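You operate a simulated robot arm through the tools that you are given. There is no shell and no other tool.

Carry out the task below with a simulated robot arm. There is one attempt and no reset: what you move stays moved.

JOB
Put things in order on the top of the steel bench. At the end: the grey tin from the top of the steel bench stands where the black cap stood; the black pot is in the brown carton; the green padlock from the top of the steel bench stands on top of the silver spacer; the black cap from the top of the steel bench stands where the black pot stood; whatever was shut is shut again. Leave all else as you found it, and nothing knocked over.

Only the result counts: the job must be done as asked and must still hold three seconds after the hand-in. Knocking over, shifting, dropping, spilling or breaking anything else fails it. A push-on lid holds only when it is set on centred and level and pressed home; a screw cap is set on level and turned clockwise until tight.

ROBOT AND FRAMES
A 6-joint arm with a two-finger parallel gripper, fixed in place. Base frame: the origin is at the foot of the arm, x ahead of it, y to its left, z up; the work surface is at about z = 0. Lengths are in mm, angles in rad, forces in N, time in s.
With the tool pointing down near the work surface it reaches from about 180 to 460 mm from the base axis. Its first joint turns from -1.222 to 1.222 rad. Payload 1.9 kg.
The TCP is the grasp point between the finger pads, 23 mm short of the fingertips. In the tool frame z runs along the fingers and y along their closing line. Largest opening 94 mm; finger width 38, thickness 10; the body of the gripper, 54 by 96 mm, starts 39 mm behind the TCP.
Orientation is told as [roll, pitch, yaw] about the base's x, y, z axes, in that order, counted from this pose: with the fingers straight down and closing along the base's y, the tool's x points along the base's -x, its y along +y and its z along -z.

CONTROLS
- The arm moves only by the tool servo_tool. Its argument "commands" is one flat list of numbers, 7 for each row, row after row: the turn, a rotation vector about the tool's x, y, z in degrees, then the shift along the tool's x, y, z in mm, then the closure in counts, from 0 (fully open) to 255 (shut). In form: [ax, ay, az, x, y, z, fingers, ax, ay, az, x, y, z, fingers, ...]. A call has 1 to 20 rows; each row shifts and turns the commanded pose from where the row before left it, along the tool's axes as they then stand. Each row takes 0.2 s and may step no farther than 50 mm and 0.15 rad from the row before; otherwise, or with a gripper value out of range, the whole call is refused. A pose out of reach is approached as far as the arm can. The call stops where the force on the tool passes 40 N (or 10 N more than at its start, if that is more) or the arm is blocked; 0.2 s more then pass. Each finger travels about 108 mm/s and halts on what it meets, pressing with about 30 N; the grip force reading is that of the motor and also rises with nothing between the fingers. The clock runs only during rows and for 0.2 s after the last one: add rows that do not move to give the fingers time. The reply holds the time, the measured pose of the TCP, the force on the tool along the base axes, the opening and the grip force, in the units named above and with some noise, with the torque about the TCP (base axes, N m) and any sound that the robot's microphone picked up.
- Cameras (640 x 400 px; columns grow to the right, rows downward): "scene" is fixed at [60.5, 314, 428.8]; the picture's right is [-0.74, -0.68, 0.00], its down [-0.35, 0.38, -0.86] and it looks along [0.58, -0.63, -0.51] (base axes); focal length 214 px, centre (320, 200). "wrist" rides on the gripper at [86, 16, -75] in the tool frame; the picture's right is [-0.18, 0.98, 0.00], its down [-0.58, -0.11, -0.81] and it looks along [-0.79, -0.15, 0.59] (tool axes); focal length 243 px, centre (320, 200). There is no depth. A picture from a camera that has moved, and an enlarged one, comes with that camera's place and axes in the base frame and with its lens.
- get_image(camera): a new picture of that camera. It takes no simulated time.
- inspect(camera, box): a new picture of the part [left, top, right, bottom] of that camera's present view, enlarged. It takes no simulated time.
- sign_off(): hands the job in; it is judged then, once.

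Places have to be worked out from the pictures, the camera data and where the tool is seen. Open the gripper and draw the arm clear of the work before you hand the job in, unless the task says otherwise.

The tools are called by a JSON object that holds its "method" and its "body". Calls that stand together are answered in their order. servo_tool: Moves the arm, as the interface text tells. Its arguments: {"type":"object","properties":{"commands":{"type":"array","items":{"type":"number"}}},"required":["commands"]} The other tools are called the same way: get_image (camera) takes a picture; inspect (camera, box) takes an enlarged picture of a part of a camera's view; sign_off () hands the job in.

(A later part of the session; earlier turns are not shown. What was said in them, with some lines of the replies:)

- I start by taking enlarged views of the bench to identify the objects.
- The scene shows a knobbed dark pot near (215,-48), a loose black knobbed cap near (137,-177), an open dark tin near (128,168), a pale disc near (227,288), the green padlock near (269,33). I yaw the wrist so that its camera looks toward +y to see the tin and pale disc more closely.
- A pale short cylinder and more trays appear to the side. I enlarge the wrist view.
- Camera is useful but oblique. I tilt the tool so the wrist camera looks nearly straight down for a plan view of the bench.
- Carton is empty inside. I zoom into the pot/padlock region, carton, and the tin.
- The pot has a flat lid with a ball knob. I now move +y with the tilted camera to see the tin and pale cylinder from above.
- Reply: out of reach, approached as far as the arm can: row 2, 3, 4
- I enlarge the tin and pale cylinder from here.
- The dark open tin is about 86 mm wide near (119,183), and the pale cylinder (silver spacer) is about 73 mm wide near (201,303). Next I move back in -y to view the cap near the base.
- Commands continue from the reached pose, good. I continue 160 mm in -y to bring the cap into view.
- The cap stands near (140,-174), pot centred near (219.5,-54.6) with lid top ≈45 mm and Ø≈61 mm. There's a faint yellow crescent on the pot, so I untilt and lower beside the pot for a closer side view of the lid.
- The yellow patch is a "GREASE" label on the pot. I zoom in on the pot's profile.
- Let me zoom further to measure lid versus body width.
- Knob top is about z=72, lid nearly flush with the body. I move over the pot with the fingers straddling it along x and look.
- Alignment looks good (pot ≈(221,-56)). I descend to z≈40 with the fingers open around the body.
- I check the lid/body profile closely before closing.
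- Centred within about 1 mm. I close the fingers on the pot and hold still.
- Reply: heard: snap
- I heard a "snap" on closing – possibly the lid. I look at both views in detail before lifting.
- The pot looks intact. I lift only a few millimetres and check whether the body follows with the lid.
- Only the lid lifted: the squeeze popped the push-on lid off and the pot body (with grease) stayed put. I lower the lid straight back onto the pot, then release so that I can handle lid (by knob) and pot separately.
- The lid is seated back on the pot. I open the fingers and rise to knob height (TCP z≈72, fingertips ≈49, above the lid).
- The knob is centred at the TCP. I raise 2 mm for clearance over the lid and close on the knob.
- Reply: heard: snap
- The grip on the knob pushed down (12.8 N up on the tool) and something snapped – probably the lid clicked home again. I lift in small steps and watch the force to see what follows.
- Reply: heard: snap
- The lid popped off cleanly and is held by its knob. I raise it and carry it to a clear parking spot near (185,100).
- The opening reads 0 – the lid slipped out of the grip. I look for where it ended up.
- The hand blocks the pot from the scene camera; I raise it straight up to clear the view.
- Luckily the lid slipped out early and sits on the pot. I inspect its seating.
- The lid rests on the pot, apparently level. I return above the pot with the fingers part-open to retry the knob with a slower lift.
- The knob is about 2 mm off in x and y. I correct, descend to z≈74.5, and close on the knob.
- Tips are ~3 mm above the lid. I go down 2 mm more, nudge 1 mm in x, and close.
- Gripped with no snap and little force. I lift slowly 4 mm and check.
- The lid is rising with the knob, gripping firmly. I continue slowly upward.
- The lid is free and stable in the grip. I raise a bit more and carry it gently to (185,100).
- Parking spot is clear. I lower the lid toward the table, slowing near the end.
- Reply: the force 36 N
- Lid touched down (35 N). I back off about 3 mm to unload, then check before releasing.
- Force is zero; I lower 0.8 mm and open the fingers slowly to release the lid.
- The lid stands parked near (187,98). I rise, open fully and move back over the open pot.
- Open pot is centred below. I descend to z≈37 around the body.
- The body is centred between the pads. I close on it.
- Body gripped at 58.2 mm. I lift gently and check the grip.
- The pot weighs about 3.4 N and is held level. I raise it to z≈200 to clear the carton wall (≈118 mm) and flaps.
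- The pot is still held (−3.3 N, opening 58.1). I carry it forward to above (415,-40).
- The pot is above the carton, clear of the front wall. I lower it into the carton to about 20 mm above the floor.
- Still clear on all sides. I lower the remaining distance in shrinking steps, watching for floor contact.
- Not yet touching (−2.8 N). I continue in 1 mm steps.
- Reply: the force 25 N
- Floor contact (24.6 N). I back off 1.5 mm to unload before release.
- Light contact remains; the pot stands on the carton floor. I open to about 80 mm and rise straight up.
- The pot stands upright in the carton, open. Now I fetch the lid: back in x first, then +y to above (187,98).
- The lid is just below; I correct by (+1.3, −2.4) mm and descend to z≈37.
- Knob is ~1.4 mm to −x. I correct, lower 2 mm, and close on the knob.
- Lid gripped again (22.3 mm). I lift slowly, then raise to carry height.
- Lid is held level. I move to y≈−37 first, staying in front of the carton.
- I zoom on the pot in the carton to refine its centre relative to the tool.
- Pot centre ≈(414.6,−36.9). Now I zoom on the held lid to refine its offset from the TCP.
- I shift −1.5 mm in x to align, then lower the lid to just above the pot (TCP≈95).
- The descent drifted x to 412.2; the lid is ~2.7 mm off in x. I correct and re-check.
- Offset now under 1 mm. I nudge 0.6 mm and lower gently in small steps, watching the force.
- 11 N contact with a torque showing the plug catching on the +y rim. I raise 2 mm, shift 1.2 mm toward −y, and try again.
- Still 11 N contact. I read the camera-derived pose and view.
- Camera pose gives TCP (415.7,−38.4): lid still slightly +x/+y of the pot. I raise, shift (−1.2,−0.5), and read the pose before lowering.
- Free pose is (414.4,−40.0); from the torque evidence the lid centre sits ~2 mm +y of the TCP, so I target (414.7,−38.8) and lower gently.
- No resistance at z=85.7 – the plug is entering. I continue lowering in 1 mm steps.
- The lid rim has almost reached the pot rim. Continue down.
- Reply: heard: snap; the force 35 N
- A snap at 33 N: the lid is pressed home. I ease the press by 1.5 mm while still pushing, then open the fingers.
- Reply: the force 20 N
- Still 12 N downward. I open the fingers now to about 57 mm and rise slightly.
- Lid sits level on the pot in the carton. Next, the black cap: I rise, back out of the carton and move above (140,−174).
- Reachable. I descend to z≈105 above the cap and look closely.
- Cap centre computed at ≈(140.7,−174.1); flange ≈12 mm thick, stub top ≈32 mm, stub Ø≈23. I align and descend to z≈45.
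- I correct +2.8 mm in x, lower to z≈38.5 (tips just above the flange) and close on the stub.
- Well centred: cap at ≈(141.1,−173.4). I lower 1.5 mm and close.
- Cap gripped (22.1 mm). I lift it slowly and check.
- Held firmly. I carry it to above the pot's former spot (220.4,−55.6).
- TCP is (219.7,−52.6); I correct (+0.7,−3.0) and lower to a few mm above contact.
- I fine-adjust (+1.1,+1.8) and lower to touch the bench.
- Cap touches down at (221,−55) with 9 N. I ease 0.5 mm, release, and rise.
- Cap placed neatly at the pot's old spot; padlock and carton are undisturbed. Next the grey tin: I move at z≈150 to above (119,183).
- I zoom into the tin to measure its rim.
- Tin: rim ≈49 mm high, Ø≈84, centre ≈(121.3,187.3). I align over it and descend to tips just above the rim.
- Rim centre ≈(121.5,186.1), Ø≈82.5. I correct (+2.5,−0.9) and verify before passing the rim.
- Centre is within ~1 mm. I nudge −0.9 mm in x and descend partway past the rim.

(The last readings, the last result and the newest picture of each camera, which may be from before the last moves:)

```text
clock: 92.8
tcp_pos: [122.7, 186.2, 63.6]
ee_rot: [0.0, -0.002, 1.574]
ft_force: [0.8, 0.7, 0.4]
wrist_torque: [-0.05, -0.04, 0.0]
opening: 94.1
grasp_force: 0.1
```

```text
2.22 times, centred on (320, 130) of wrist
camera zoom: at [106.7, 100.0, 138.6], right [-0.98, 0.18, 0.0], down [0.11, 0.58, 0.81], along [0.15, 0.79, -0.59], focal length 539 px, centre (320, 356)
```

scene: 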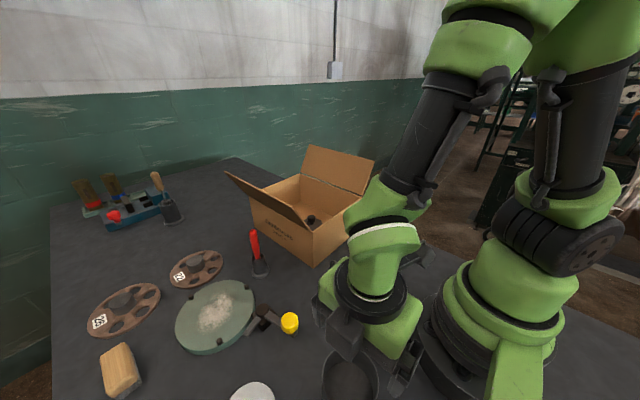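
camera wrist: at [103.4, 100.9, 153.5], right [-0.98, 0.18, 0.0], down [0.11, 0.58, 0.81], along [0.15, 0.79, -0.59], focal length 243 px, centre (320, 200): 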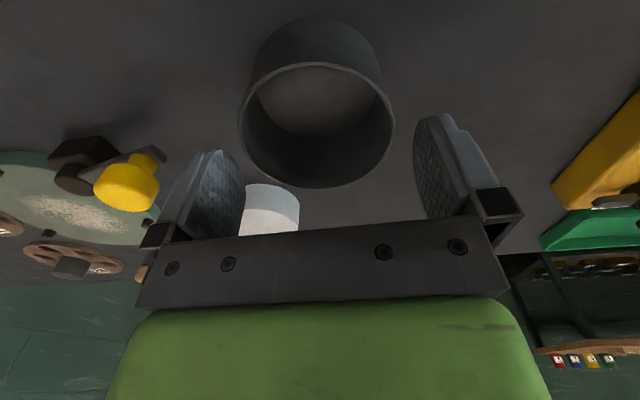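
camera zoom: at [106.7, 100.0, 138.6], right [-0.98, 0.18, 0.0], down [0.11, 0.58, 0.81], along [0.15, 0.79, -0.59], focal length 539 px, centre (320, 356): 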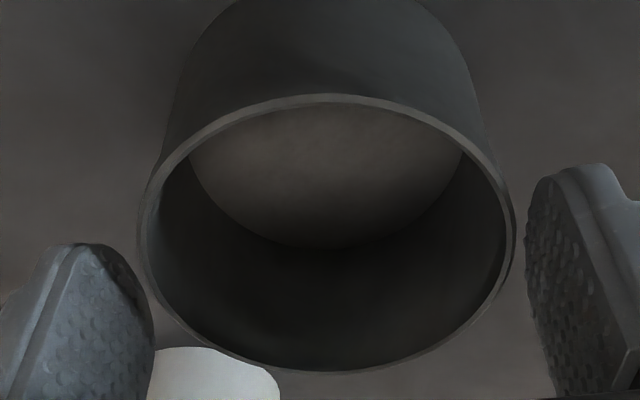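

Fingers straddle the rim without contact; tin is ~1.4 mm toward −x. I shift and continue down to z≈36.

{"method": "servo_tool", "body": {"commands": [0, 0, 0, 0, 1.4, 5, 0, 0, 0, 0, 0, 0, 8, 0, 0, 0, 0, 0, 0, 8, 0, 0, 0, 0, 0, 0, 6.5, 0, 0, 0, 0, 0, 0, 0, 0]}}

{"method": "inspect", "body": {"camera": "wrist", "box": [160, 40, 480, 260]}}

```text
clock: 94.0
tcp_pos: [120.4, 184.8, 36.9]
ee_rot: [0.0, -0.002, 1.575]
ft_force: [-1.0, -0.4, 0.2]
wrist_torque: [-0.02, -0.03, 0.0]
opening: 94.1
grasp_force: 0.1
```

```text
1.82 times, centred on (320, 150) of wrist
camera zoom: at [105.3, 98.7, 111.7], right [-0.98, 0.18, 0.0], down [0.11, 0.58, 0.81], along [0.15, 0.79, -0.59], focal length 441 px, centre (320, 291)
```

zoom: 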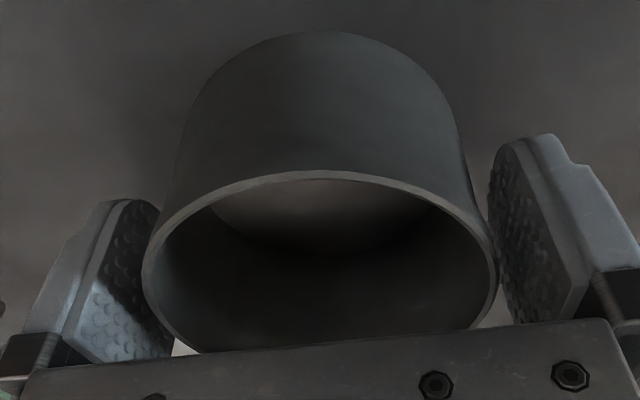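

Centred. I close on the tin.

{"method": "servo_tool", "body": {"commands": [0, 0, 0, 0, 0, 0, 40, 0, 0, 0, 0, 0, 0, 255, 0, 0, 0, 0, 0, 0, 255, 0, 0, 0, 0, 0, 0, 255]}}

{"method": "inspect", "body": {"camera": "wrist", "box": [160, 40, 480, 260]}}

```text
clock: 95.0
tcp_pos: [119.7, 185.0, 36.0]
ee_rot: [-0.002, -0.003, 1.576]
ft_force: [0.6, -0.6, 0.2]
wrist_torque: [0.0, 0.0, 0.05]
opening: 80.9
grasp_force: 30.1
```

```text
1.82 times, centred on (320, 150) of wrist
camera zoom: at [105.2, 98.6, 111.8], right [-0.98, 0.18, 0.0], down [0.11, 0.58, 0.81], along [0.15, 0.79, -0.59], focal length 441 px, centre (320, 291)
```

zoom: 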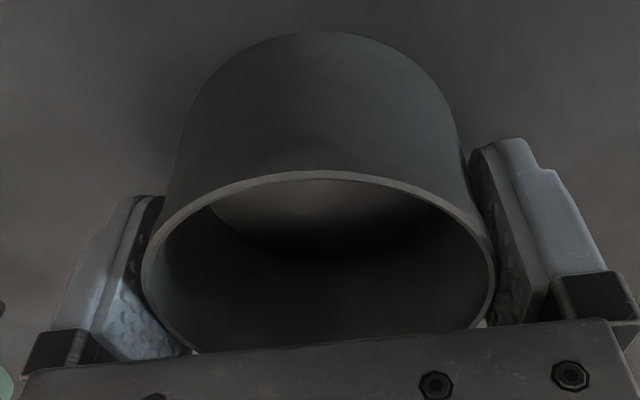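

Gripped at 80.9 mm. I lift the tin slowly and check.

{"method": "servo_tool", "body": {"commands": [0, 0, 0, 0, 0, -2, 255, 0, 0, 0, 0, 0, -4, 255, 0, 0, 0, 0, 0, -8, 255, 0, 0, 0, 0, 0, -12, 255, 0, 0, 0, 0, 0, 0, 255]}}

{"method": "inspect", "body": {"camera": "wrist", "box": [160, 40, 480, 260]}}

{"method": "get_image", "body": {"camera": "scene"}}

```text
clock: 96.2
tcp_pos: [119.2, 185.2, 63.4]
ee_rot: [-0.002, -0.003, 1.575]
ft_force: [-0.6, 0.5, -3.0]
wrist_torque: [0.0, 0.02, 0.0]
opening: 80.7
grasp_force: 30.0
```

```text
1.82 times, centred on (320, 150) of wrist
camera zoom: at [105.5, 100.2, 137.0], right [-0.98, 0.18, 0.0], down [0.11, 0.58, 0.81], along [0.15, 0.79, -0.59], focal length 441 px, centre (320, 291)
```

zoom: 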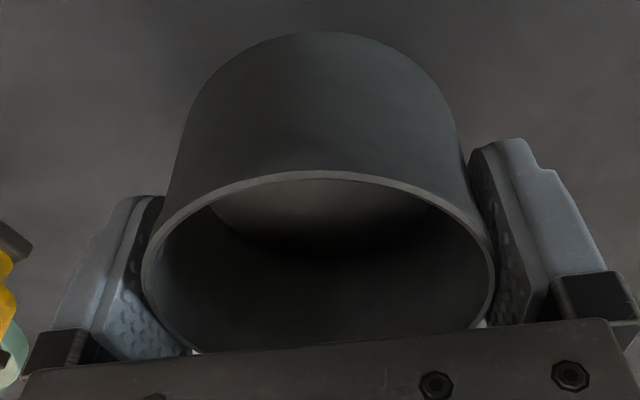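

```text
taken
```

scene: 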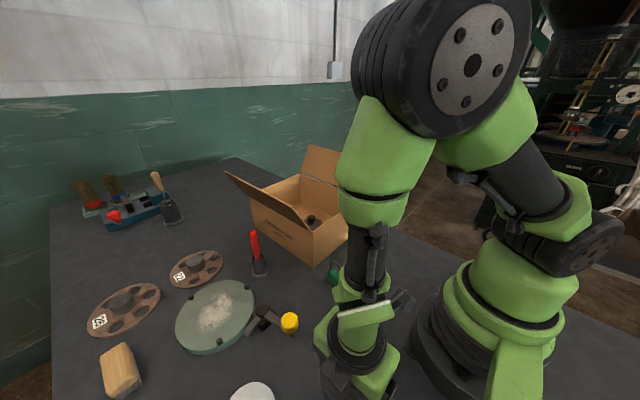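

Tin is held (−3 N). I raise it to z≈165.

{"method": "servo_tool", "body": {"commands": [0, 0, 0, 0, 0, -12, 255, 0, 0, 0, 0, 0, -20, 255, 0, 0, 0, 0, 0, -22, 255, 0, 0, 0, 0, 0, -22, 255, 0, 0, 0, 0, 0, -18, 255, 0, 0, 0, 0, 0, -9, 255, 0, 0, 0, 0, 0, 0, 255]}}

```text
clock: 97.8
tcp_pos: [120.2, 185.5, 165.6]
ee_rot: [-0.001, -0.001, 1.574]
ft_force: [-0.4, 1.0, -2.7]
wrist_torque: [0.0, 0.03, -0.02]
opening: 80.7
grasp_force: 30.3
```

I carry the tin around the base in an arc at z≈165 toward the cap's old spot.

{"method": "servo_tool", "body": {"commands": [0, 0, 0, 8, -8, 0, 255, 0, 0, 0, 15, -14, 0, 255, 0, 0, 0, 21, -19, 0, 255, 0, 0, 0, 21, -19, 0, 255, 0, 0, 0, 21, -19, 0, 255, 0, 0, 0, 25, -6, 0, 255, 0, 0, 0, 25, -6, 0, 255, 0, 0, 0, 25, -6, 0, 255, 0, 0, 0, 25, -6, 0, 255, 0, 0, 0, 22, 4, 0, 255, 0, 0, 0, 22, 4, 0, 255, 0, 0, 0, 22, 4, 0, 255, 0, 0, 0, 22, 4, 0, 255, 0, 0, 0, 19, 14, 0, 255, 0, 0, 0, 19, 14, 0, 255, 0, 0, 0, 19, 14, 0, 255, 0, 0, 0, 15, 14, 0, 255, 0, 0, 0, 9, 9, 0, 255, 0, 0, 0, 5, 4, 0, 255, 0, 0, 0, 0, 0, 0, 255]}}

{"method": "get_image", "body": {"camera": "wrist"}}

{"method": "get_image", "body": {"camera": "scene"}}

```text
clock: 102.0
tcp_pos: [138.9, -173.7, 166.5]
ee_rot: [-0.003, -0.002, 1.573]
ft_force: [0.4, 0.7, -3.1]
wrist_torque: [-0.02, 0.0, 0.0]
opening: 81.0
grasp_force: 29.7
```

```text
taken
camera wrist: at [124.5, -259.6, 241.2], right [-0.98, 0.18, 0.0], down [0.11, 0.58, 0.81], along [0.15, 0.79, -0.59], focal length 243 px, centre (320, 200)
```

wrist: 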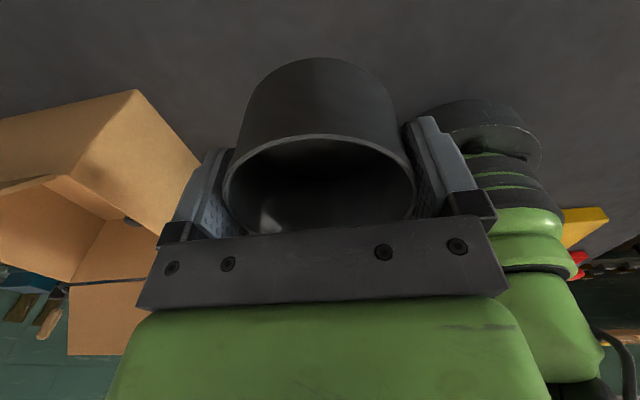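

```text
taken
```

scene: 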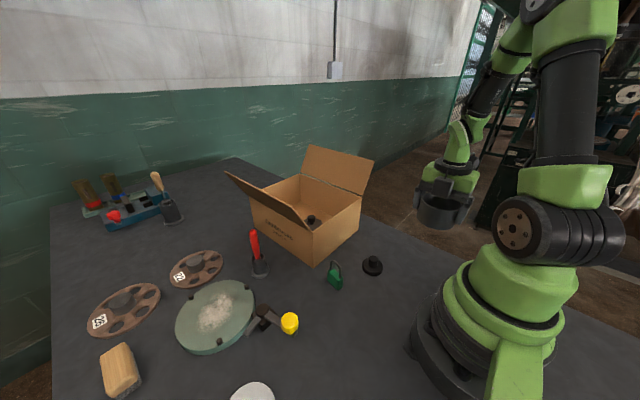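

TCP at (140.1,−173.5); target (141.1,−175.0). I correct and lower the tin to about 10 mm above the bench.

{"method": "servo_tool", "body": {"commands": [0, 0, 0, 1.5, -1, 10, 255, 0, 0, 0, 0, 0, 20, 255, 0, 0, 0, 0, 0, 22, 255, 0, 0, 0, 0, 0, 22, 255, 0, 0, 0, 0, 0, 20, 255, 0, 0, 0, 0, 0, 14, 255, 0, 0, 0, 0, 0, 8, 255, 0, 0, 0, 0, 0, 0, 255]}}

{"method": "get_image", "body": {"camera": "wrist"}}

```text
clock: 103.8
tcp_pos: [141.8, -176.8, 48.7]
ee_rot: [0.0, -0.001, 1.574]
ft_force: [-0.6, -0.6, -2.7]
wrist_torque: [0.0, -0.01, 0.02]
opening: 81.1
grasp_force: 29.9
```

```text
taken
camera wrist: at [125.9, -262.6, 123.5], right [-0.98, 0.18, 0.0], down [0.11, 0.58, 0.81], along [0.15, 0.79, -0.59], focal length 243 px, centre (320, 200)
```

wrist: 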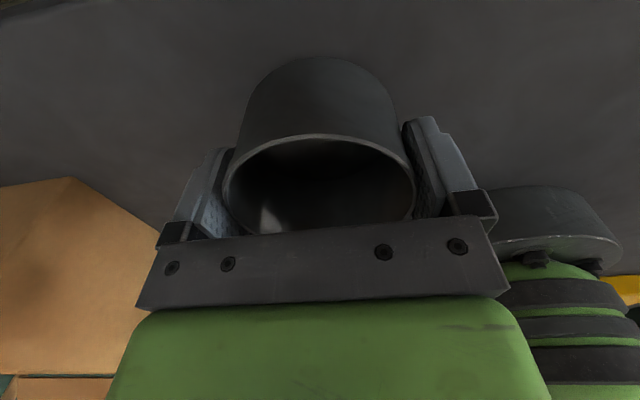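

I adjust +1.5 mm in y and lower in small steps to touch down.

{"method": "servo_tool", "body": {"commands": [0, 0, 0, -1.5, 0.3, 4, 255, 0, 0, 0, 0, 0, 4, 255, 0, 0, 0, 0, 0, 2, 255, 0, 0, 0, 0, 0, 1, 255, 0, 0, 0, 0, 0, 0, 255]}}

{"method": "inspect", "body": {"camera": "wrist", "box": [160, 40, 480, 260]}}

```text
clock: 105.0
tcp_pos: [140.0, -173.9, 37.5]
ee_rot: [-0.003, -0.003, 1.575]
ft_force: [0.2, -0.8, -2.4]
wrist_torque: [0.01, 0.0, 0.04]
opening: 80.7
grasp_force: 30.0
```

```text
1.82 times, centred on (320, 150) of wrist
camera zoom: at [124.9, -260.3, 112.6], right [-0.98, 0.18, 0.0], down [0.11, 0.58, 0.81], along [0.15, 0.79, -0.59], focal length 441 px, centre (320, 291)
```

zoom: 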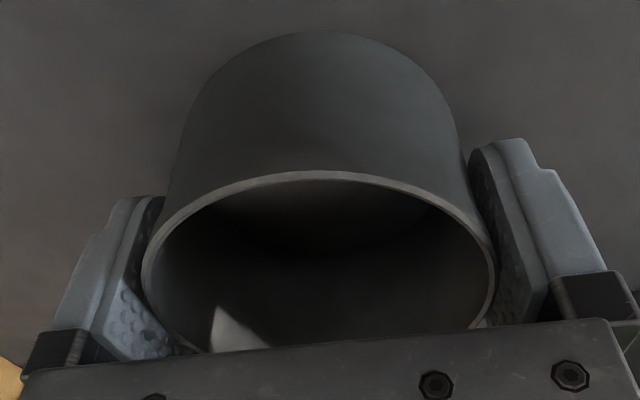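

Tin centre at ≈(140.5,−172.6), within 1 mm of target. One more small step down to contact.

{"method": "servo_tool", "body": {"commands": [0, 0, 0, 0.6, -0.4, 0.6, 255, 0, 0, 0, 0, 0, 0.6, 255, 0, 0, 0, 0, 0, 0, 255]}}

```text
clock: 105.8
tcp_pos: [140.5, -174.2, 37.1]
ee_rot: [-0.001, -0.001, 1.574]
ft_force: [-3.5, -2.0, 10.3]
wrist_torque: [-0.17, 0.42, -0.08]
opening: 80.6
grasp_force: 30.3
```

Touchdown (10 N). I ease off 0.4 mm, open fully and rise straight up.

{"method": "servo_tool", "body": {"commands": [0, 0, 0, 0, 0, -0.4, 255, 0, 0, 0, 0, 0, 0, 20, 0, 0, 0, 0, 0, 0, 0, 0, 0, 0, 0, 0, 0, 0]}}

{"method": "inspect", "body": {"camera": "wrist", "box": [160, 40, 480, 260]}}

```text
clock: 106.8
tcp_pos: [141.0, -174.9, 37.8]
ee_rot: [-0.001, -0.003, 1.574]
ft_force: [-1.2, -0.2, 0.5]
wrist_torque: [-0.03, 0.05, -0.04]
opening: 94.0
grasp_force: 0.1
```

```text
1.82 times, centred on (320, 150) of wrist
camera zoom: at [126.4, -260.9, 112.4], right [-0.98, 0.18, 0.0], down [0.11, 0.58, 0.81], along [0.15, 0.79, -0.59], focal length 441 px, centre (320, 291)
```

zoom: 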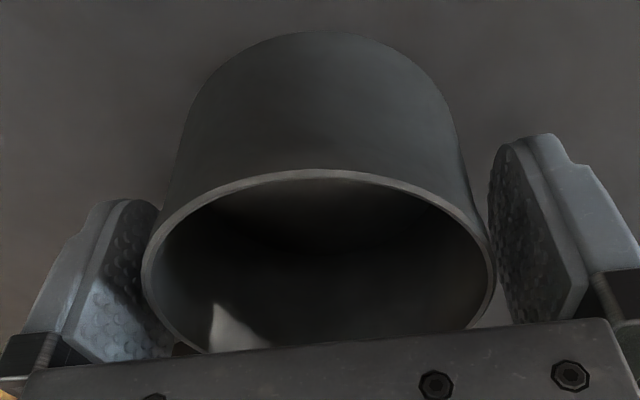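

Released and standing. I rise in steady small rows, then higher.

{"method": "servo_tool", "body": {"commands": [0, 0, 0, 0, 0, -8, 0, 0, 0, 0, 0, 0, -10, 0, 0, 0, 0, 0, 0, -10, 0, 0, 0, 0, 0, 0, -14, 0, 0, 0, 0, 0, 0, -30, 0, 0, 0, 0, 0, 0, -40, 0, 0, 0, 0, 0, 0, 0, 0]}}

{"method": "get_image", "body": {"camera": "wrist"}}

{"method": "inspect", "body": {"camera": "scene", "box": [300, 180, 480, 310]}}

```text
clock: 108.4
tcp_pos: [138.6, -173.5, 149.9]
ee_rot: [-0.002, -0.001, 1.575]
ft_force: [-0.1, 0.3, -0.1]
wrist_torque: [-0.02, 0.0, 0.0]
opening: 94.0
grasp_force: 0.1
```

```text
taken
camera wrist: at [124.0, -260.4, 224.2], right [-0.98, 0.18, 0.0], down [0.11, 0.58, 0.81], along [0.15, 0.79, -0.59], focal length 243 px, centre (320, 200)
```

wrist: 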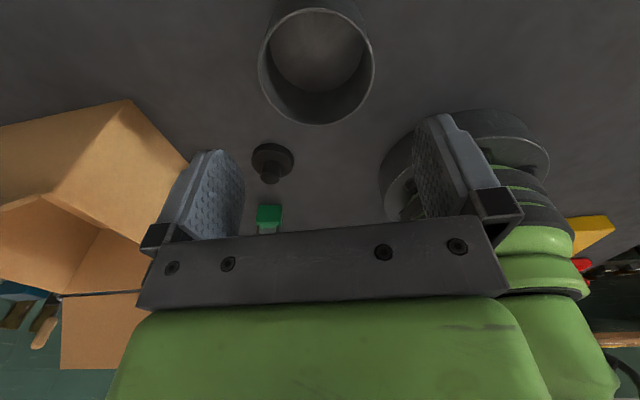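

```text
3.08 times, centred on (390, 245) of scene
camera zoom: at [60.5, 314.1, 428.8], right [-0.74, -0.68, 0.0], down [-0.35, 0.38, -0.86], along [0.58, -0.63, -0.51], focal length 660 px, centre (105, 62)
```

zoom: 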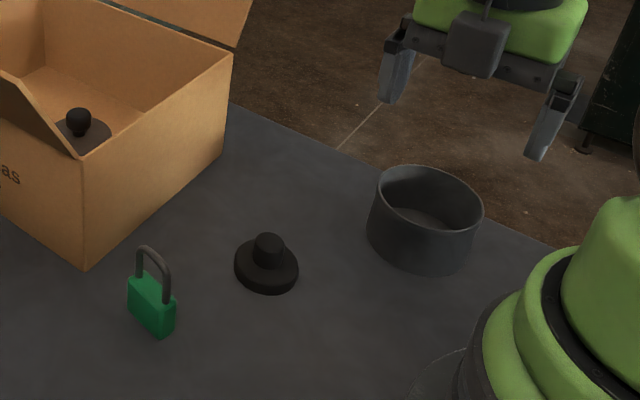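

Tin stands where the cap was. Now to the padlock: I move at z≈150 to above (261,47).

{"method": "servo_tool", "body": {"commands": [0, 0, 0, -31.6, -17.3, 0, 50, 0, 0, 0, -31.6, -17.3, 0, 50, 0, 0, 0, -31.6, -17.3, 0, 50, 0, 0, 0, -31.6, -17.3, 0, 50, 0, 0, 0, -31.6, -17.3, 0, 50, 0, 0, 0, -31.6, -17.3, 0, 50, 0, 0, 0, -31.6, -17.3, 0, 50, 0, 0, 0, 0, 0, 0, 50]}}

{"method": "get_image", "body": {"camera": "wrist"}}

{"method": "inspect", "body": {"camera": "wrist", "box": [240, 0, 400, 120]}}

{"method": "inspect", "body": {"camera": "scene", "box": [310, 250, 370, 300]}}

```text
clock: 110.2
tcp_pos: [263.2, 46.8, 149.4]
ee_rot: [-0.001, -0.002, 1.573]
ft_force: [0.1, -0.4, 0.5]
wrist_torque: [0.04, -0.01, 0.0]
opening: 75.7
grasp_force: 0.0
```

```text
taken
camera wrist: at [248.3, -38.8, 224.6], right [-0.98, 0.18, 0.0], down [0.11, 0.58, 0.81], along [0.15, 0.79, -0.59], focal length 243 px, centre (320, 200)
```

wrist: 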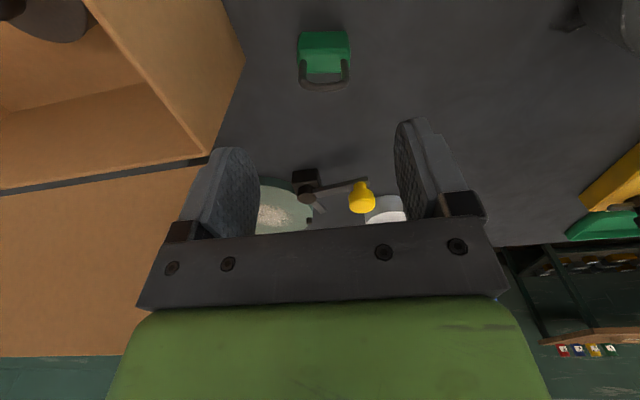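

```text
3.33 times, centred on (320, 60) of wrist
camera zoom: at [248.3, -38.8, 224.6], right [-0.98, 0.18, 0.0], down [0.11, 0.58, 0.81], along [0.15, 0.79, -0.59], focal length 809 px, centre (320, 667)
```

zoom: 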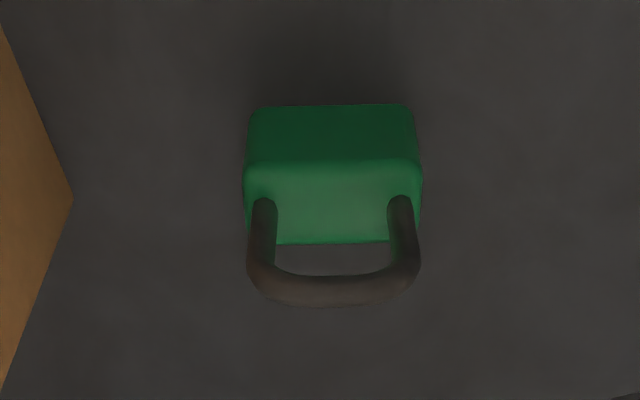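

```text
8.00 times, centred on (340, 275) of scene
camera zoom: at [60.5, 314.1, 428.8], right [-0.74, -0.68, 0.0], down [-0.35, 0.38, -0.86], along [0.58, -0.63, -0.51], focal length 1716 px, centre (160, -400)
```

zoom: 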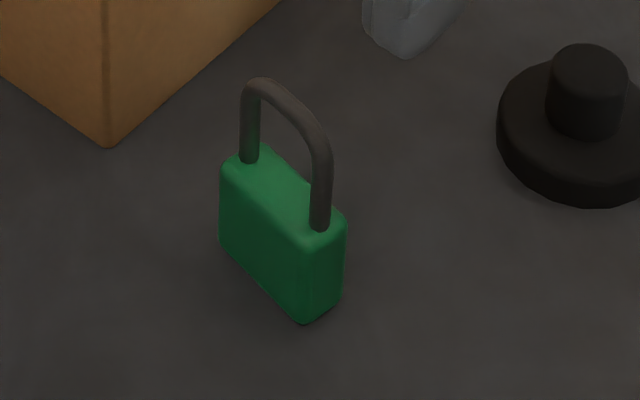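

Padlock: centre ≈(261.3,46.2), body 40×16.5×33 mm, shackle top ≈70 mm, rotated about −9°. I rotate the gripper to match, align, and descend to z≈100.

{"method": "servo_tool", "body": {"commands": [0, 0, 0, 1.1, 2.6, 0, 50, 0, 0, 4.65, 0, 0, 0, 50, 0, 0, 4.65, 0, 0, 0, 50, 0, 0, 0, 0, 0, 25, 50, 0, 0, 0, 0, 0, 24, 50, 0, 0, 0, 0, 0, 0, 50]}}

{"method": "inspect", "body": {"camera": "wrist", "box": [220, 20, 420, 180]}}

```text
clock: 111.6
tcp_pos: [258.7, 43.9, 100.9]
ee_rot: [-0.003, -0.001, 1.414]
ft_force: [0.3, 0.0, 0.1]
wrist_torque: [0.0, -0.01, 0.01]
opening: 75.4
grasp_force: 0.0
```

```text
2.50 times, centred on (320, 100) of wrist
camera zoom: at [230.2, -38.7, 175.5], right [-0.94, 0.34, 0.0], down [0.2, 0.56, 0.81], along [0.27, 0.76, -0.59], focal length 606 px, centre (320, 450)
```

zoom: 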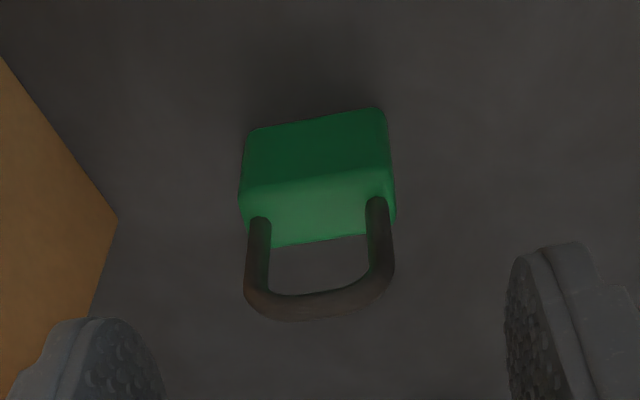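

Gripper and padlock axes are aligned. I shift (−2,−1.2) in tool x/y and descend to z≈37.

{"method": "servo_tool", "body": {"commands": [0, 0, 0, -2, -1.2, 10, 50, 0, 0, 0, 0, 0, 18, 50, 0, 0, 0, 0, 0, 18, 50, 0, 0, 0, 0, 0, 12, 50, 0, 0, 0, 0, 0, 5, 50, 0, 0, 0, 0, 0, 0, 50]}}

{"method": "inspect", "body": {"camera": "wrist", "box": [180, 60, 460, 260]}}

{"method": "inspect", "body": {"camera": "scene", "box": [290, 210, 390, 300]}}

```text
clock: 113.0
tcp_pos: [260.9, 48.3, 37.7]
ee_rot: [-0.001, -0.001, 1.413]
ft_force: [0.7, 0.2, 0.3]
wrist_torque: [-0.01, 0.02, -0.01]
opening: 76.0
grasp_force: 0.0
```

```text
2.00 times, centred on (320, 160) of wrist
camera zoom: at [231.8, -35.0, 112.6], right [-0.94, 0.34, 0.0], down [0.2, 0.56, 0.81], along [0.27, 0.76, -0.59], focal length 485 px, centre (320, 280)
```

zoom: 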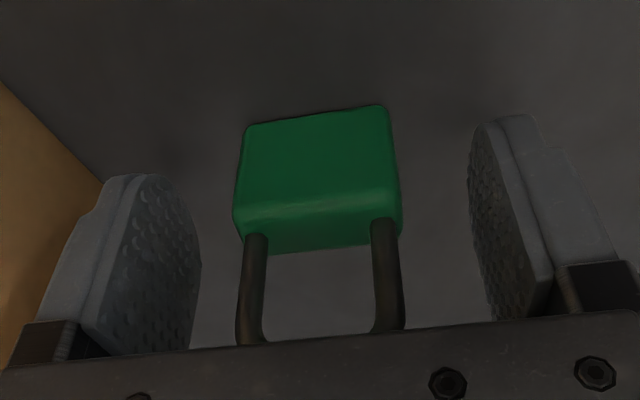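

```text
4.44 times, centred on (340, 255) of scene
camera zoom: at [60.5, 314.0, 428.8], right [-0.74, -0.68, 0.0], down [-0.35, 0.38, -0.86], along [0.58, -0.63, -0.51], focal length 953 px, centre (231, -44)
```

zoom: 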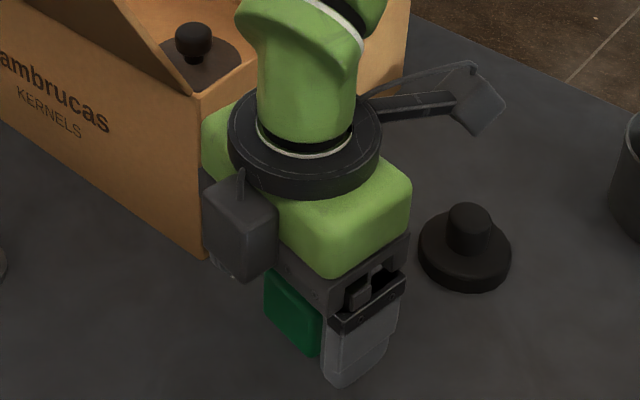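

Padlock centred between fingers, palm clear of the shackle. I close.

{"method": "servo_tool", "body": {"commands": [0, 0, 0, 0, 0, 0, 100, 0, 0, 0, 0, 0, 0, 160, 0, 0, 0, 0, 0, 0, 255, 0, 0, 0, 0, 0, 0, 255]}}

{"method": "inspect", "body": {"camera": "wrist", "box": [180, 60, 460, 260]}}

```text
clock: 114.0
tcp_pos: [260.1, 48.0, 38.2]
ee_rot: [-0.002, -0.002, 1.412]
ft_force: [-0.3, -0.5, -0.4]
wrist_torque: [0.02, -0.04, 0.06]
opening: 39.4
grasp_force: 29.8
```

```text
2.00 times, centred on (320, 160) of wrist
camera zoom: at [231.8, -35.0, 112.7], right [-0.94, 0.34, 0.0], down [0.2, 0.56, 0.81], along [0.27, 0.76, -0.59], focal length 485 px, centre (320, 280)
```

zoom: 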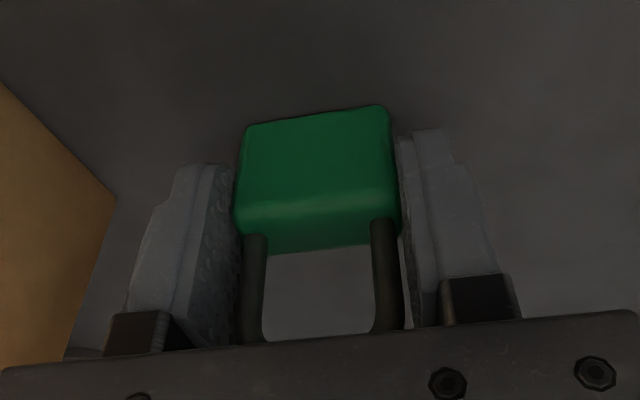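

Gripped at 39.4 mm. I lift slowly and check.

{"method": "servo_tool", "body": {"commands": [0, 0, 0, 0, 0, -2, 255, 0, 0, 0, 0, 0, -4, 255, 0, 0, 0, 0, 0, -8, 255, 0, 0, 0, 0, 0, -14, 255, 0, 0, 0, 0, 0, -20, 255, 0, 0, 0, 0, 0, -20, 255, 0, 0, 0, 0, 0, -16, 255, 0, 0, 0, 0, 0, 0, 255]}}

{"method": "inspect", "body": {"camera": "wrist", "box": [180, 60, 460, 260]}}

{"method": "get_image", "body": {"camera": "scene"}}

```text
clock: 115.8
tcp_pos: [260.3, 49.3, 121.9]
ee_rot: [0.001, -0.001, 1.413]
ft_force: [-0.8, 0.8, -0.1]
wrist_torque: [0.0, 0.01, 0.0]
opening: 39.7
grasp_force: 30.2
```

```text
2.00 times, centred on (320, 160) of wrist
camera zoom: at [231.9, -34.4, 196.1], right [-0.94, 0.34, 0.0], down [0.2, 0.56, 0.81], along [0.27, 0.76, -0.59], focal length 485 px, centre (320, 280)
```

zoom: 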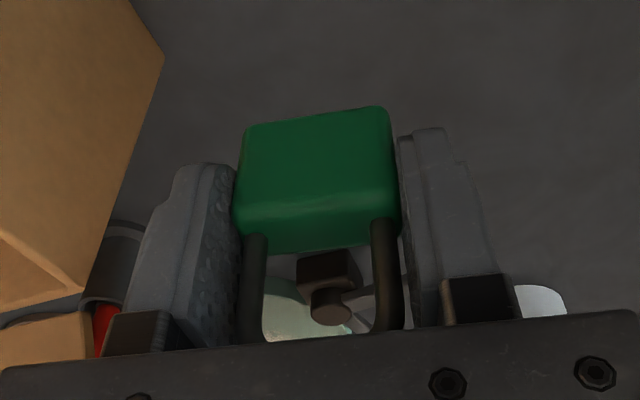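

```text
taken
```

scene: 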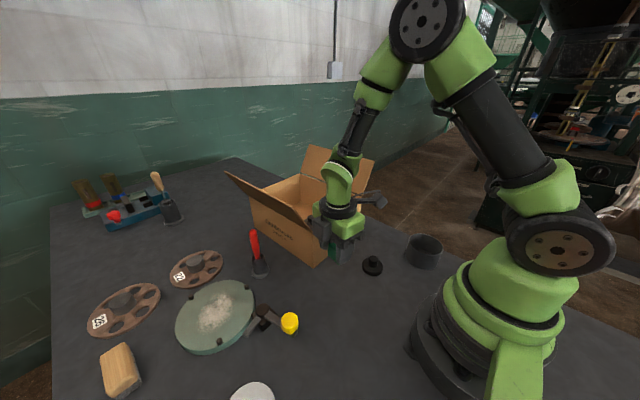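

Padlock held. Spacer computed at ≈(200.8,305), top z≈30. I raise to z≈145 (yellow knob is ~65 high) and carry the padlock over.

{"method": "servo_tool", "body": {"commands": [0, 0, 0, 0, 0, -12, 255, 0, 0, 0, 0, 0, -10, 255, 0, 0, 0, -10, 4, 0, 255, 0, 0, 0, -18, 7.3, 0, 255, 0, 0, 0, -23, 9.4, 0, 255, 0, 0, 0, -23, 9.4, 0, 255, 0, 0, 0, -23, 9.4, 0, 255, 0, 0, 0, -23, 9.4, 0, 255, 0, 0, 0, -23, 9.4, 0, 255, 0, 0, 0, -23, 9.4, 0, 255, 0, 0, 0, -23, 9.4, 0, 255, 0, 0, 0, -23, 9.4, 0, 255, 0, 0, 0, -18, 7.3, 0, 255, 0, 0, 0, -10, 4, 0, 255, 0, 0, 0, -4.5, 1.6, 0, 255, 0, 0, 0, 0, 0, 0, 255]}}

{"method": "get_image", "body": {"camera": "wrist"}}

{"method": "get_image", "body": {"camera": "scene"}}

```text
clock: 119.2
tcp_pos: [200.0, 305.8, 143.4]
ee_rot: [0.001, -0.001, 1.413]
ft_force: [-0.1, 0.3, -0.6]
wrist_torque: [0.01, 0.01, -0.01]
opening: 39.4
grasp_force: 29.5
```

```text
taken
camera wrist: at [170.9, 222.1, 218.3], right [-0.94, 0.34, 0.0], down [0.2, 0.56, 0.81], along [0.27, 0.76, -0.59], focal length 243 px, centre (320, 200)
```

wrist: 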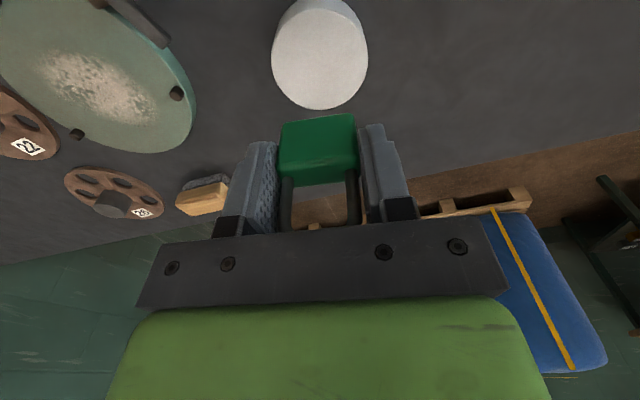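

```text
taken
```

scene: 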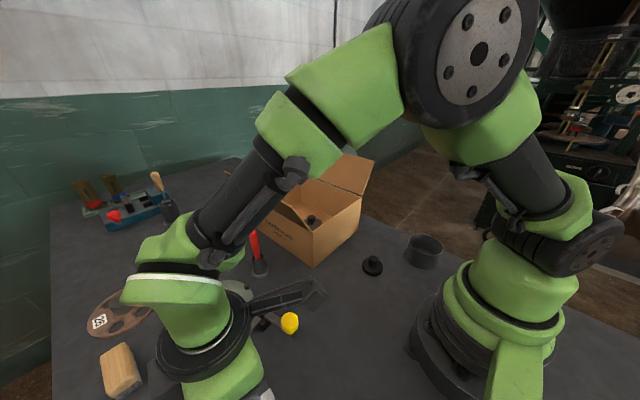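

The spacer is visible below. I zoom to compute its centre precisely.

{"method": "inspect", "body": {"camera": "wrist", "box": [250, 0, 390, 130]}}

{"method": "inspect", "body": {"camera": "wrist", "box": [240, 90, 420, 240]}}

```text
3.08 times, centred on (320, 65) of wrist
camera zoom: at [170.9, 222.1, 218.3], right [-0.94, 0.34, 0.0], down [0.2, 0.56, 0.81], along [0.27, 0.76, -0.59], focal length 746 px, centre (320, 615)
```

zoom: 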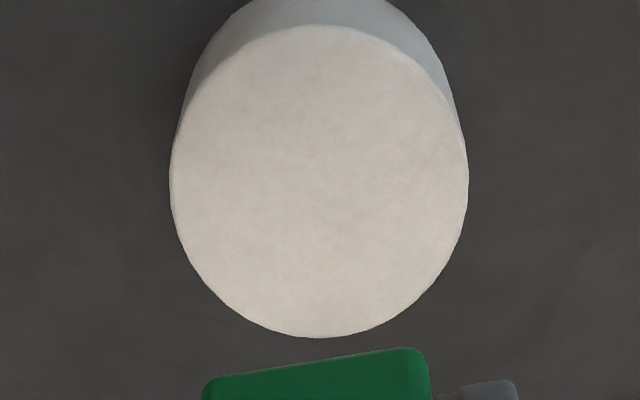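

```text
2.67 times, centred on (330, 165) of wrist
camera zoom: at [170.9, 222.1, 218.3], right [-0.94, 0.34, 0.0], down [0.2, 0.56, 0.81], along [0.27, 0.76, -0.59], focal length 647 px, centre (293, 293)
```

zoom: 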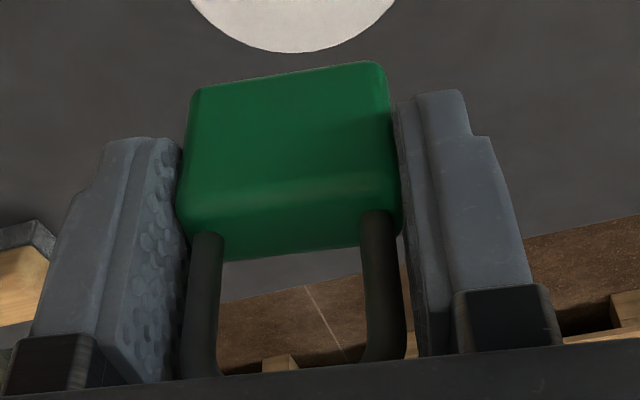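

Spacer centre is within 1 mm of the tool axis; padlock offset compensated by −1.9 mm tool x. I lower to about 5 mm above the spacer.

{"method": "servo_tool", "body": {"commands": [0, 0, 0, -1.9, 0, 8, 255, 0, 0, 0, 0, 0, 16, 255, 0, 0, 0, 0, 0, 18, 255, 0, 0, 0, 0, 0, 14, 255, 0, 0, 0, 0, 0, 9, 255, 0, 0, 0, 0, 0, 5, 255, 0, 0, 0, 0, 0, 0, 255]}}

{"method": "get_image", "body": {"camera": "wrist"}}

{"method": "inspect", "body": {"camera": "wrist", "box": [230, 60, 410, 220]}}

```text
clock: 120.8
tcp_pos: [199.3, 305.9, 75.4]
ee_rot: [0.001, -0.002, 1.412]
ft_force: [0.0, 0.5, -1.7]
wrist_torque: [0.0, 0.01, 0.0]
opening: 39.6
grasp_force: 29.9
```

```text
taken
camera wrist: at [170.8, 224.2, 149.3], right [-0.94, 0.34, 0.0], down [0.2, 0.56, 0.81], along [0.27, 0.76, -0.59], focal length 243 px, centre (320, 200)
```

wrist: 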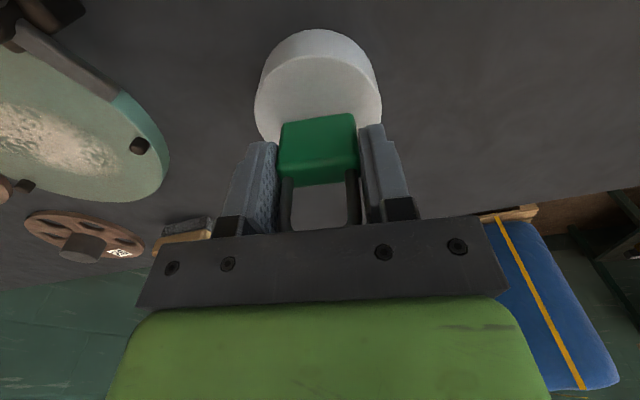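

```text
2.50 times, centred on (320, 140) of wrist
camera zoom: at [170.8, 224.2, 149.3], right [-0.94, 0.34, 0.0], down [0.2, 0.56, 0.81], along [0.27, 0.76, -0.59], focal length 606 px, centre (320, 350)
```

zoom: 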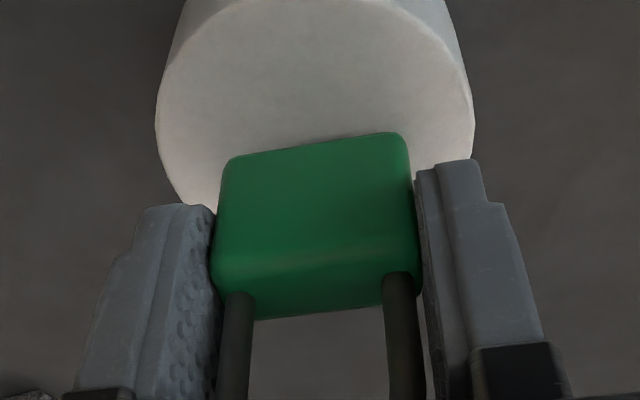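

Well aligned; about 6–7 mm above the spacer. I lower in small steps to contact.

{"method": "servo_tool", "body": {"commands": [0, 0, 0, 0, 0, 3, 255, 0, 0, 0, 0, 0, 1.5, 255, 0, 0, 0, 0, 0, 1, 255, 0, 0, 0, 0, 0, 0, 255]}}

{"method": "inspect", "body": {"camera": "wrist", "box": [230, 60, 410, 220]}}

```text
clock: 121.8
tcp_pos: [198.6, 306.4, 68.1]
ee_rot: [0.0, -0.002, 1.412]
ft_force: [0.2, 0.8, -0.6]
wrist_torque: [0.0, 0.02, 0.02]
opening: 39.3
grasp_force: 29.5
```

```text
2.50 times, centred on (320, 140) of wrist
camera zoom: at [171.2, 223.7, 143.2], right [-0.94, 0.34, 0.0], down [0.2, 0.56, 0.81], along [0.27, 0.76, -0.59], focal length 606 px, centre (320, 350)
```

zoom: 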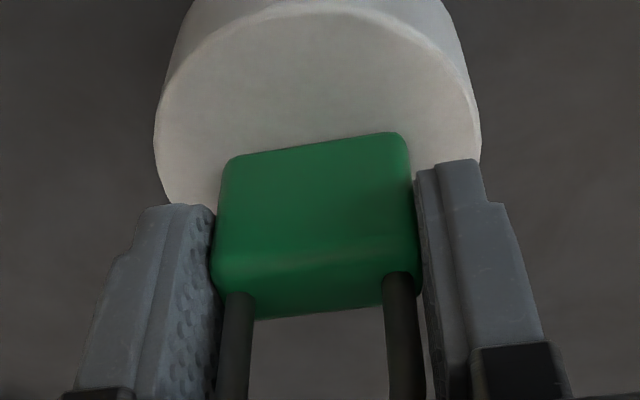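

Nearly there. Continue in 0.7 mm steps.

{"method": "servo_tool", "body": {"commands": [0, 0, 0, 0, 0, 0.7, 255, 0, 0, 0, 0, 0, 0.7, 255, 0, 0, 0, 0, 0, 0, 255]}}

```text
clock: 122.6
tcp_pos: [201.7, 306.2, 67.5]
ee_rot: [-0.002, -0.006, 1.412]
ft_force: [-5.3, -5.2, 22.4]
wrist_torque: [-0.22, 0.21, -0.01]
opening: 39.4
grasp_force: 29.8
```

Contact at 22 N. I ease up 1 mm and check before releasing.

{"method": "servo_tool", "body": {"commands": [0, 0, 0, 0, 0, -1, 255, 0, 0, 0, 0, 0, 0, 255]}}

{"method": "inspect", "body": {"camera": "wrist", "box": [230, 60, 410, 220]}}

```text
clock: 123.2
tcp_pos: [200.0, 306.9, 67.0]
ee_rot: [-0.002, 0.0, 1.412]
ft_force: [-0.4, -0.4, 0.1]
wrist_torque: [0.0, -0.02, 0.04]
opening: 39.5
grasp_force: 30.6
```

```text
2.50 times, centred on (320, 140) of wrist
camera zoom: at [172.3, 223.5, 142.8], right [-0.94, 0.34, 0.0], down [0.2, 0.56, 0.81], along [0.27, 0.76, -0.59], focal length 606 px, centre (320, 350)
```

zoom: 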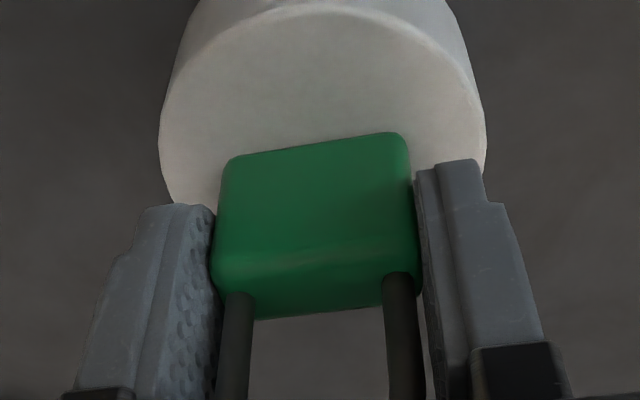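

Unloaded at contact. I open gently to release the padlock.

{"method": "servo_tool", "body": {"commands": [0, 0, 0, 0, 0, 0.2, 255, 0, 0, 0, 0, 0, 0, 135, 0, 0, 0, 0, 0, 0, 80, 0, 0, 0, 0, 0, 0, 50, 0, 0, 0, 0, 0, 0, 50]}}

{"method": "inspect", "body": {"camera": "wrist", "box": [200, 40, 440, 240]}}

```text
clock: 124.4
tcp_pos: [200.5, 306.6, 67.9]
ee_rot: [-0.001, -0.002, 1.413]
ft_force: [0.1, 0.2, 0.0]
wrist_torque: [0.01, -0.03, 0.01]
opening: 75.6
grasp_force: 0.0
```

```text
2.00 times, centred on (320, 140) of wrist
camera zoom: at [172.1, 224.2, 142.8], right [-0.94, 0.34, 0.0], down [0.2, 0.56, 0.81], along [0.27, 0.76, -0.59], focal length 485 px, centre (320, 320)
```

zoom: 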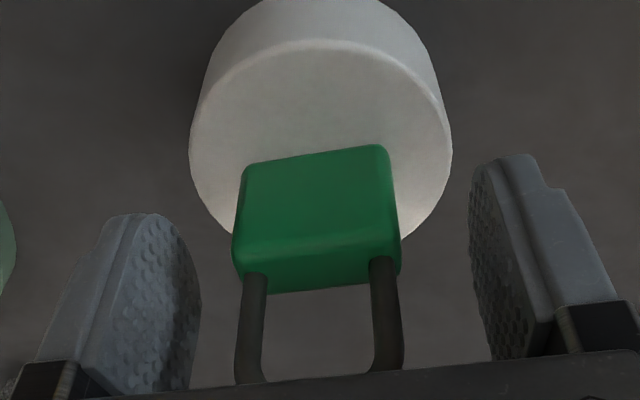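

Padlock stands centred on the spacer. I rise straight up.

{"method": "servo_tool", "body": {"commands": [0, 0, 0, 0, 0, -6, 50, 0, 0, 0, 0, 0, -12, 50, 0, 0, 0, 0, 0, -20, 50, 0, 0, 0, 0, 0, -30, 50, 0, 0, 0, 0, 0, -40, 50, 0, 0, 0, 0, 0, -30, 50, 0, 0, 0, 0, 0, 0, 50]}}

{"method": "get_image", "body": {"camera": "wrist"}}

{"method": "get_image", "body": {"camera": "scene"}}

```text
clock: 126.0
tcp_pos: [199.4, 308.8, 206.7]
ee_rot: [0.0, -0.002, 1.413]
ft_force: [-0.2, 0.2, 0.5]
wrist_torque: [-0.03, 0.01, 0.02]
opening: 75.7
grasp_force: 0.0
```

```text
taken
camera wrist: at [170.9, 225.9, 281.8], right [-0.94, 0.34, 0.0], down [0.2, 0.56, 0.81], along [0.27, 0.76, -0.59], focal length 243 px, centre (320, 200)
```

wrist: 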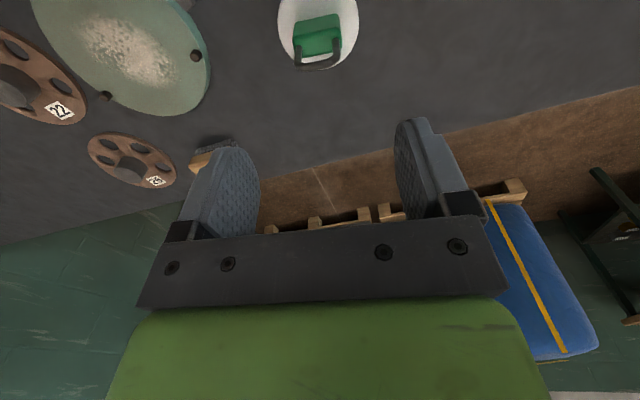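

```text
taken
```

scene: 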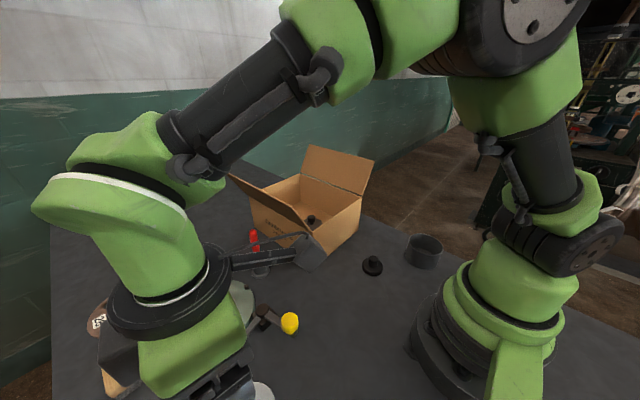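

Everything placed. I draw the arm up and clear, then inspect all results.

{"method": "servo_tool", "body": {"commands": [0, 0, 0, 0, 0, -40, 50, 0, 0, 0, 0, 0, -40, 30, 0, 0, 0, 28.7, -8.9, -8, 0, 0, 0, 0, 28.7, -8.9, -8, 0, 0, 0, 0, 28.7, -8.9, -8, 0, 0, 0, 0, 28.7, -8.9, -8, 0, 0, 0, 0, 28.7, -8.9, -8, 0, 0, 0, 0, 28.7, -8.9, -8, 0, 0, 0, 0, 28.7, -8.9, -8, 0, 0, 0, 0, 0, 0, 0, 0]}}

{"method": "get_image", "body": {"camera": "scene"}}

{"method": "get_image", "body": {"camera": "wrist"}}

```text
clock: 128.2
tcp_pos: [231.1, 96.8, 338.9]
ee_rot: [0.0, -0.002, 1.411]
ft_force: [-0.1, 0.0, 0.0]
wrist_torque: [-0.01, 0.01, 0.02]
opening: 94.1
grasp_force: 0.0
```

```text
taken
```

scene: 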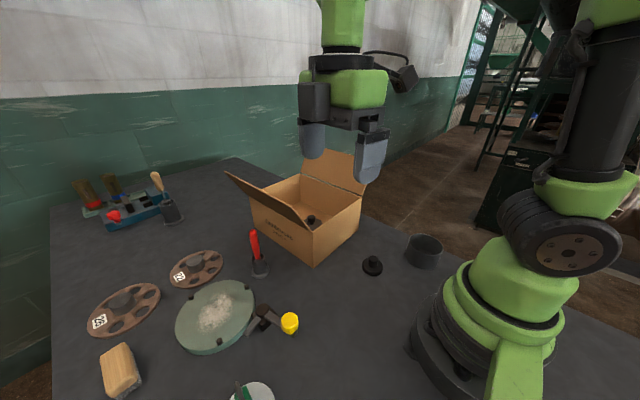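

```text
taken
camera wrist: at [201.0, 14.4, 413.8], right [-0.94, 0.34, 0.0], down [0.2, 0.56, 0.81], along [0.27, 0.76, -0.59], focal length 243 px, centre (320, 200)
```

wrist: 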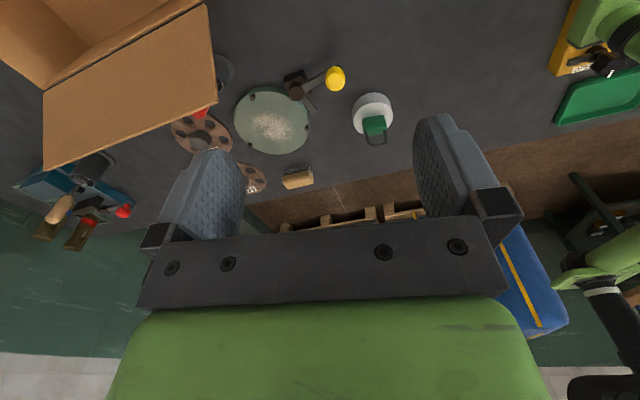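

I inspect the pot in the carton, the cap, the tin, and the padlock.

{"method": "inspect", "body": {"camera": "scene", "box": [280, 180, 360, 240]}}

{"method": "inspect", "body": {"camera": "wrist", "box": [330, 80, 420, 160]}}

{"method": "inspect", "body": {"camera": "scene", "box": [340, 210, 460, 300]}}

```text
6.67 times, centred on (320, 210) of scene
camera zoom: at [60.5, 314.0, 428.8], right [-0.74, -0.68, 0.0], down [-0.35, 0.38, -0.86], along [0.58, -0.63, -0.51], focal length 1430 px, centre (320, 133)
```

zoom: 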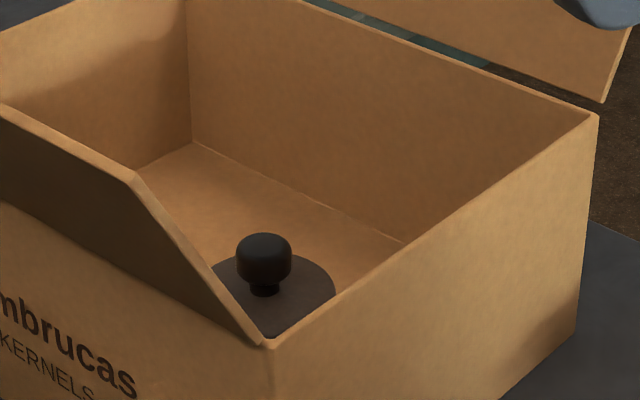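

```text
5.00 times, centred on (375, 120) of wrist
camera zoom: at [201.0, 14.4, 413.8], right [-0.94, 0.34, 0.0], down [0.2, 0.56, 0.81], along [0.27, 0.76, -0.59], focal length 1213 px, centre (45, 600)
```

zoom: 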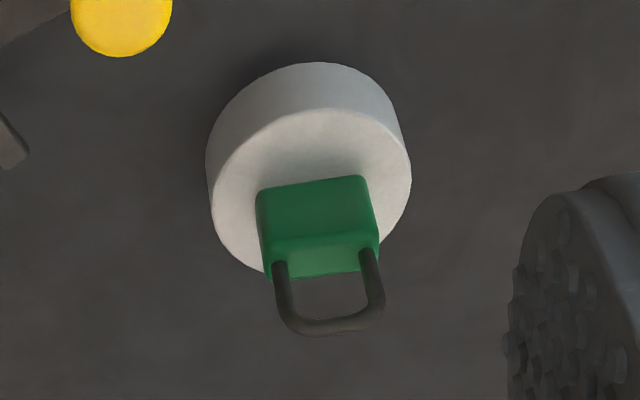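

```text
4.44 times, centred on (400, 255) of scene
camera zoom: at [60.5, 314.0, 428.8], right [-0.74, -0.68, 0.0], down [-0.35, 0.38, -0.86], along [0.58, -0.63, -0.51], focal length 953 px, centre (-36, -44)
```

zoom: 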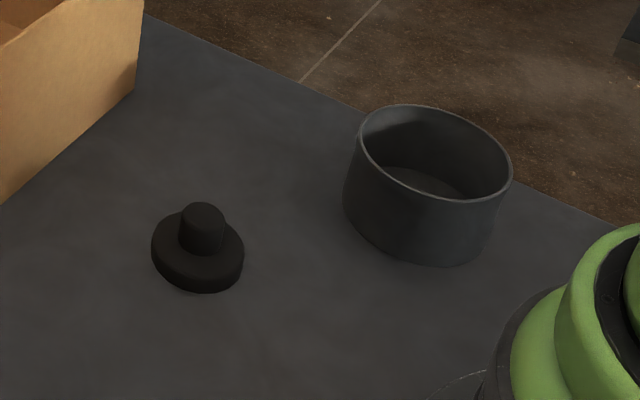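

All items check out: the pot is shut and upright in the carton, the cap is on the pot's old spot, the tin is on the cap's old spot, and the padlock is standing on the spacer. The gripper is open and clear, so I hand in the job.

{"method": "sign_off", "body": {}}

```text
The job is handed in.
```

I finished all the moves and handed the job in. I haven't been told how it was judged.

- **Black pot:** it stands upright in the brown carton. Its push-on lid popped off when I first gripped it, so I moved the lid separately. In the carton I pressed it back on until it snapped.
- **Black cap:** it stands where the pot was, within about 1 mm by my measurements.
- **Grey tin:** it stands where the cap was, also within about 1 mm.
- **Green padlock:** it stands upright, centred on the silver spacer.

In the last pictures nothing else looked moved or knocked over. The gripper was open and clear of the bench when I handed in. I took the snap, and a view showing the lid level, as proof that it is home. I didn't press it a second time to check.
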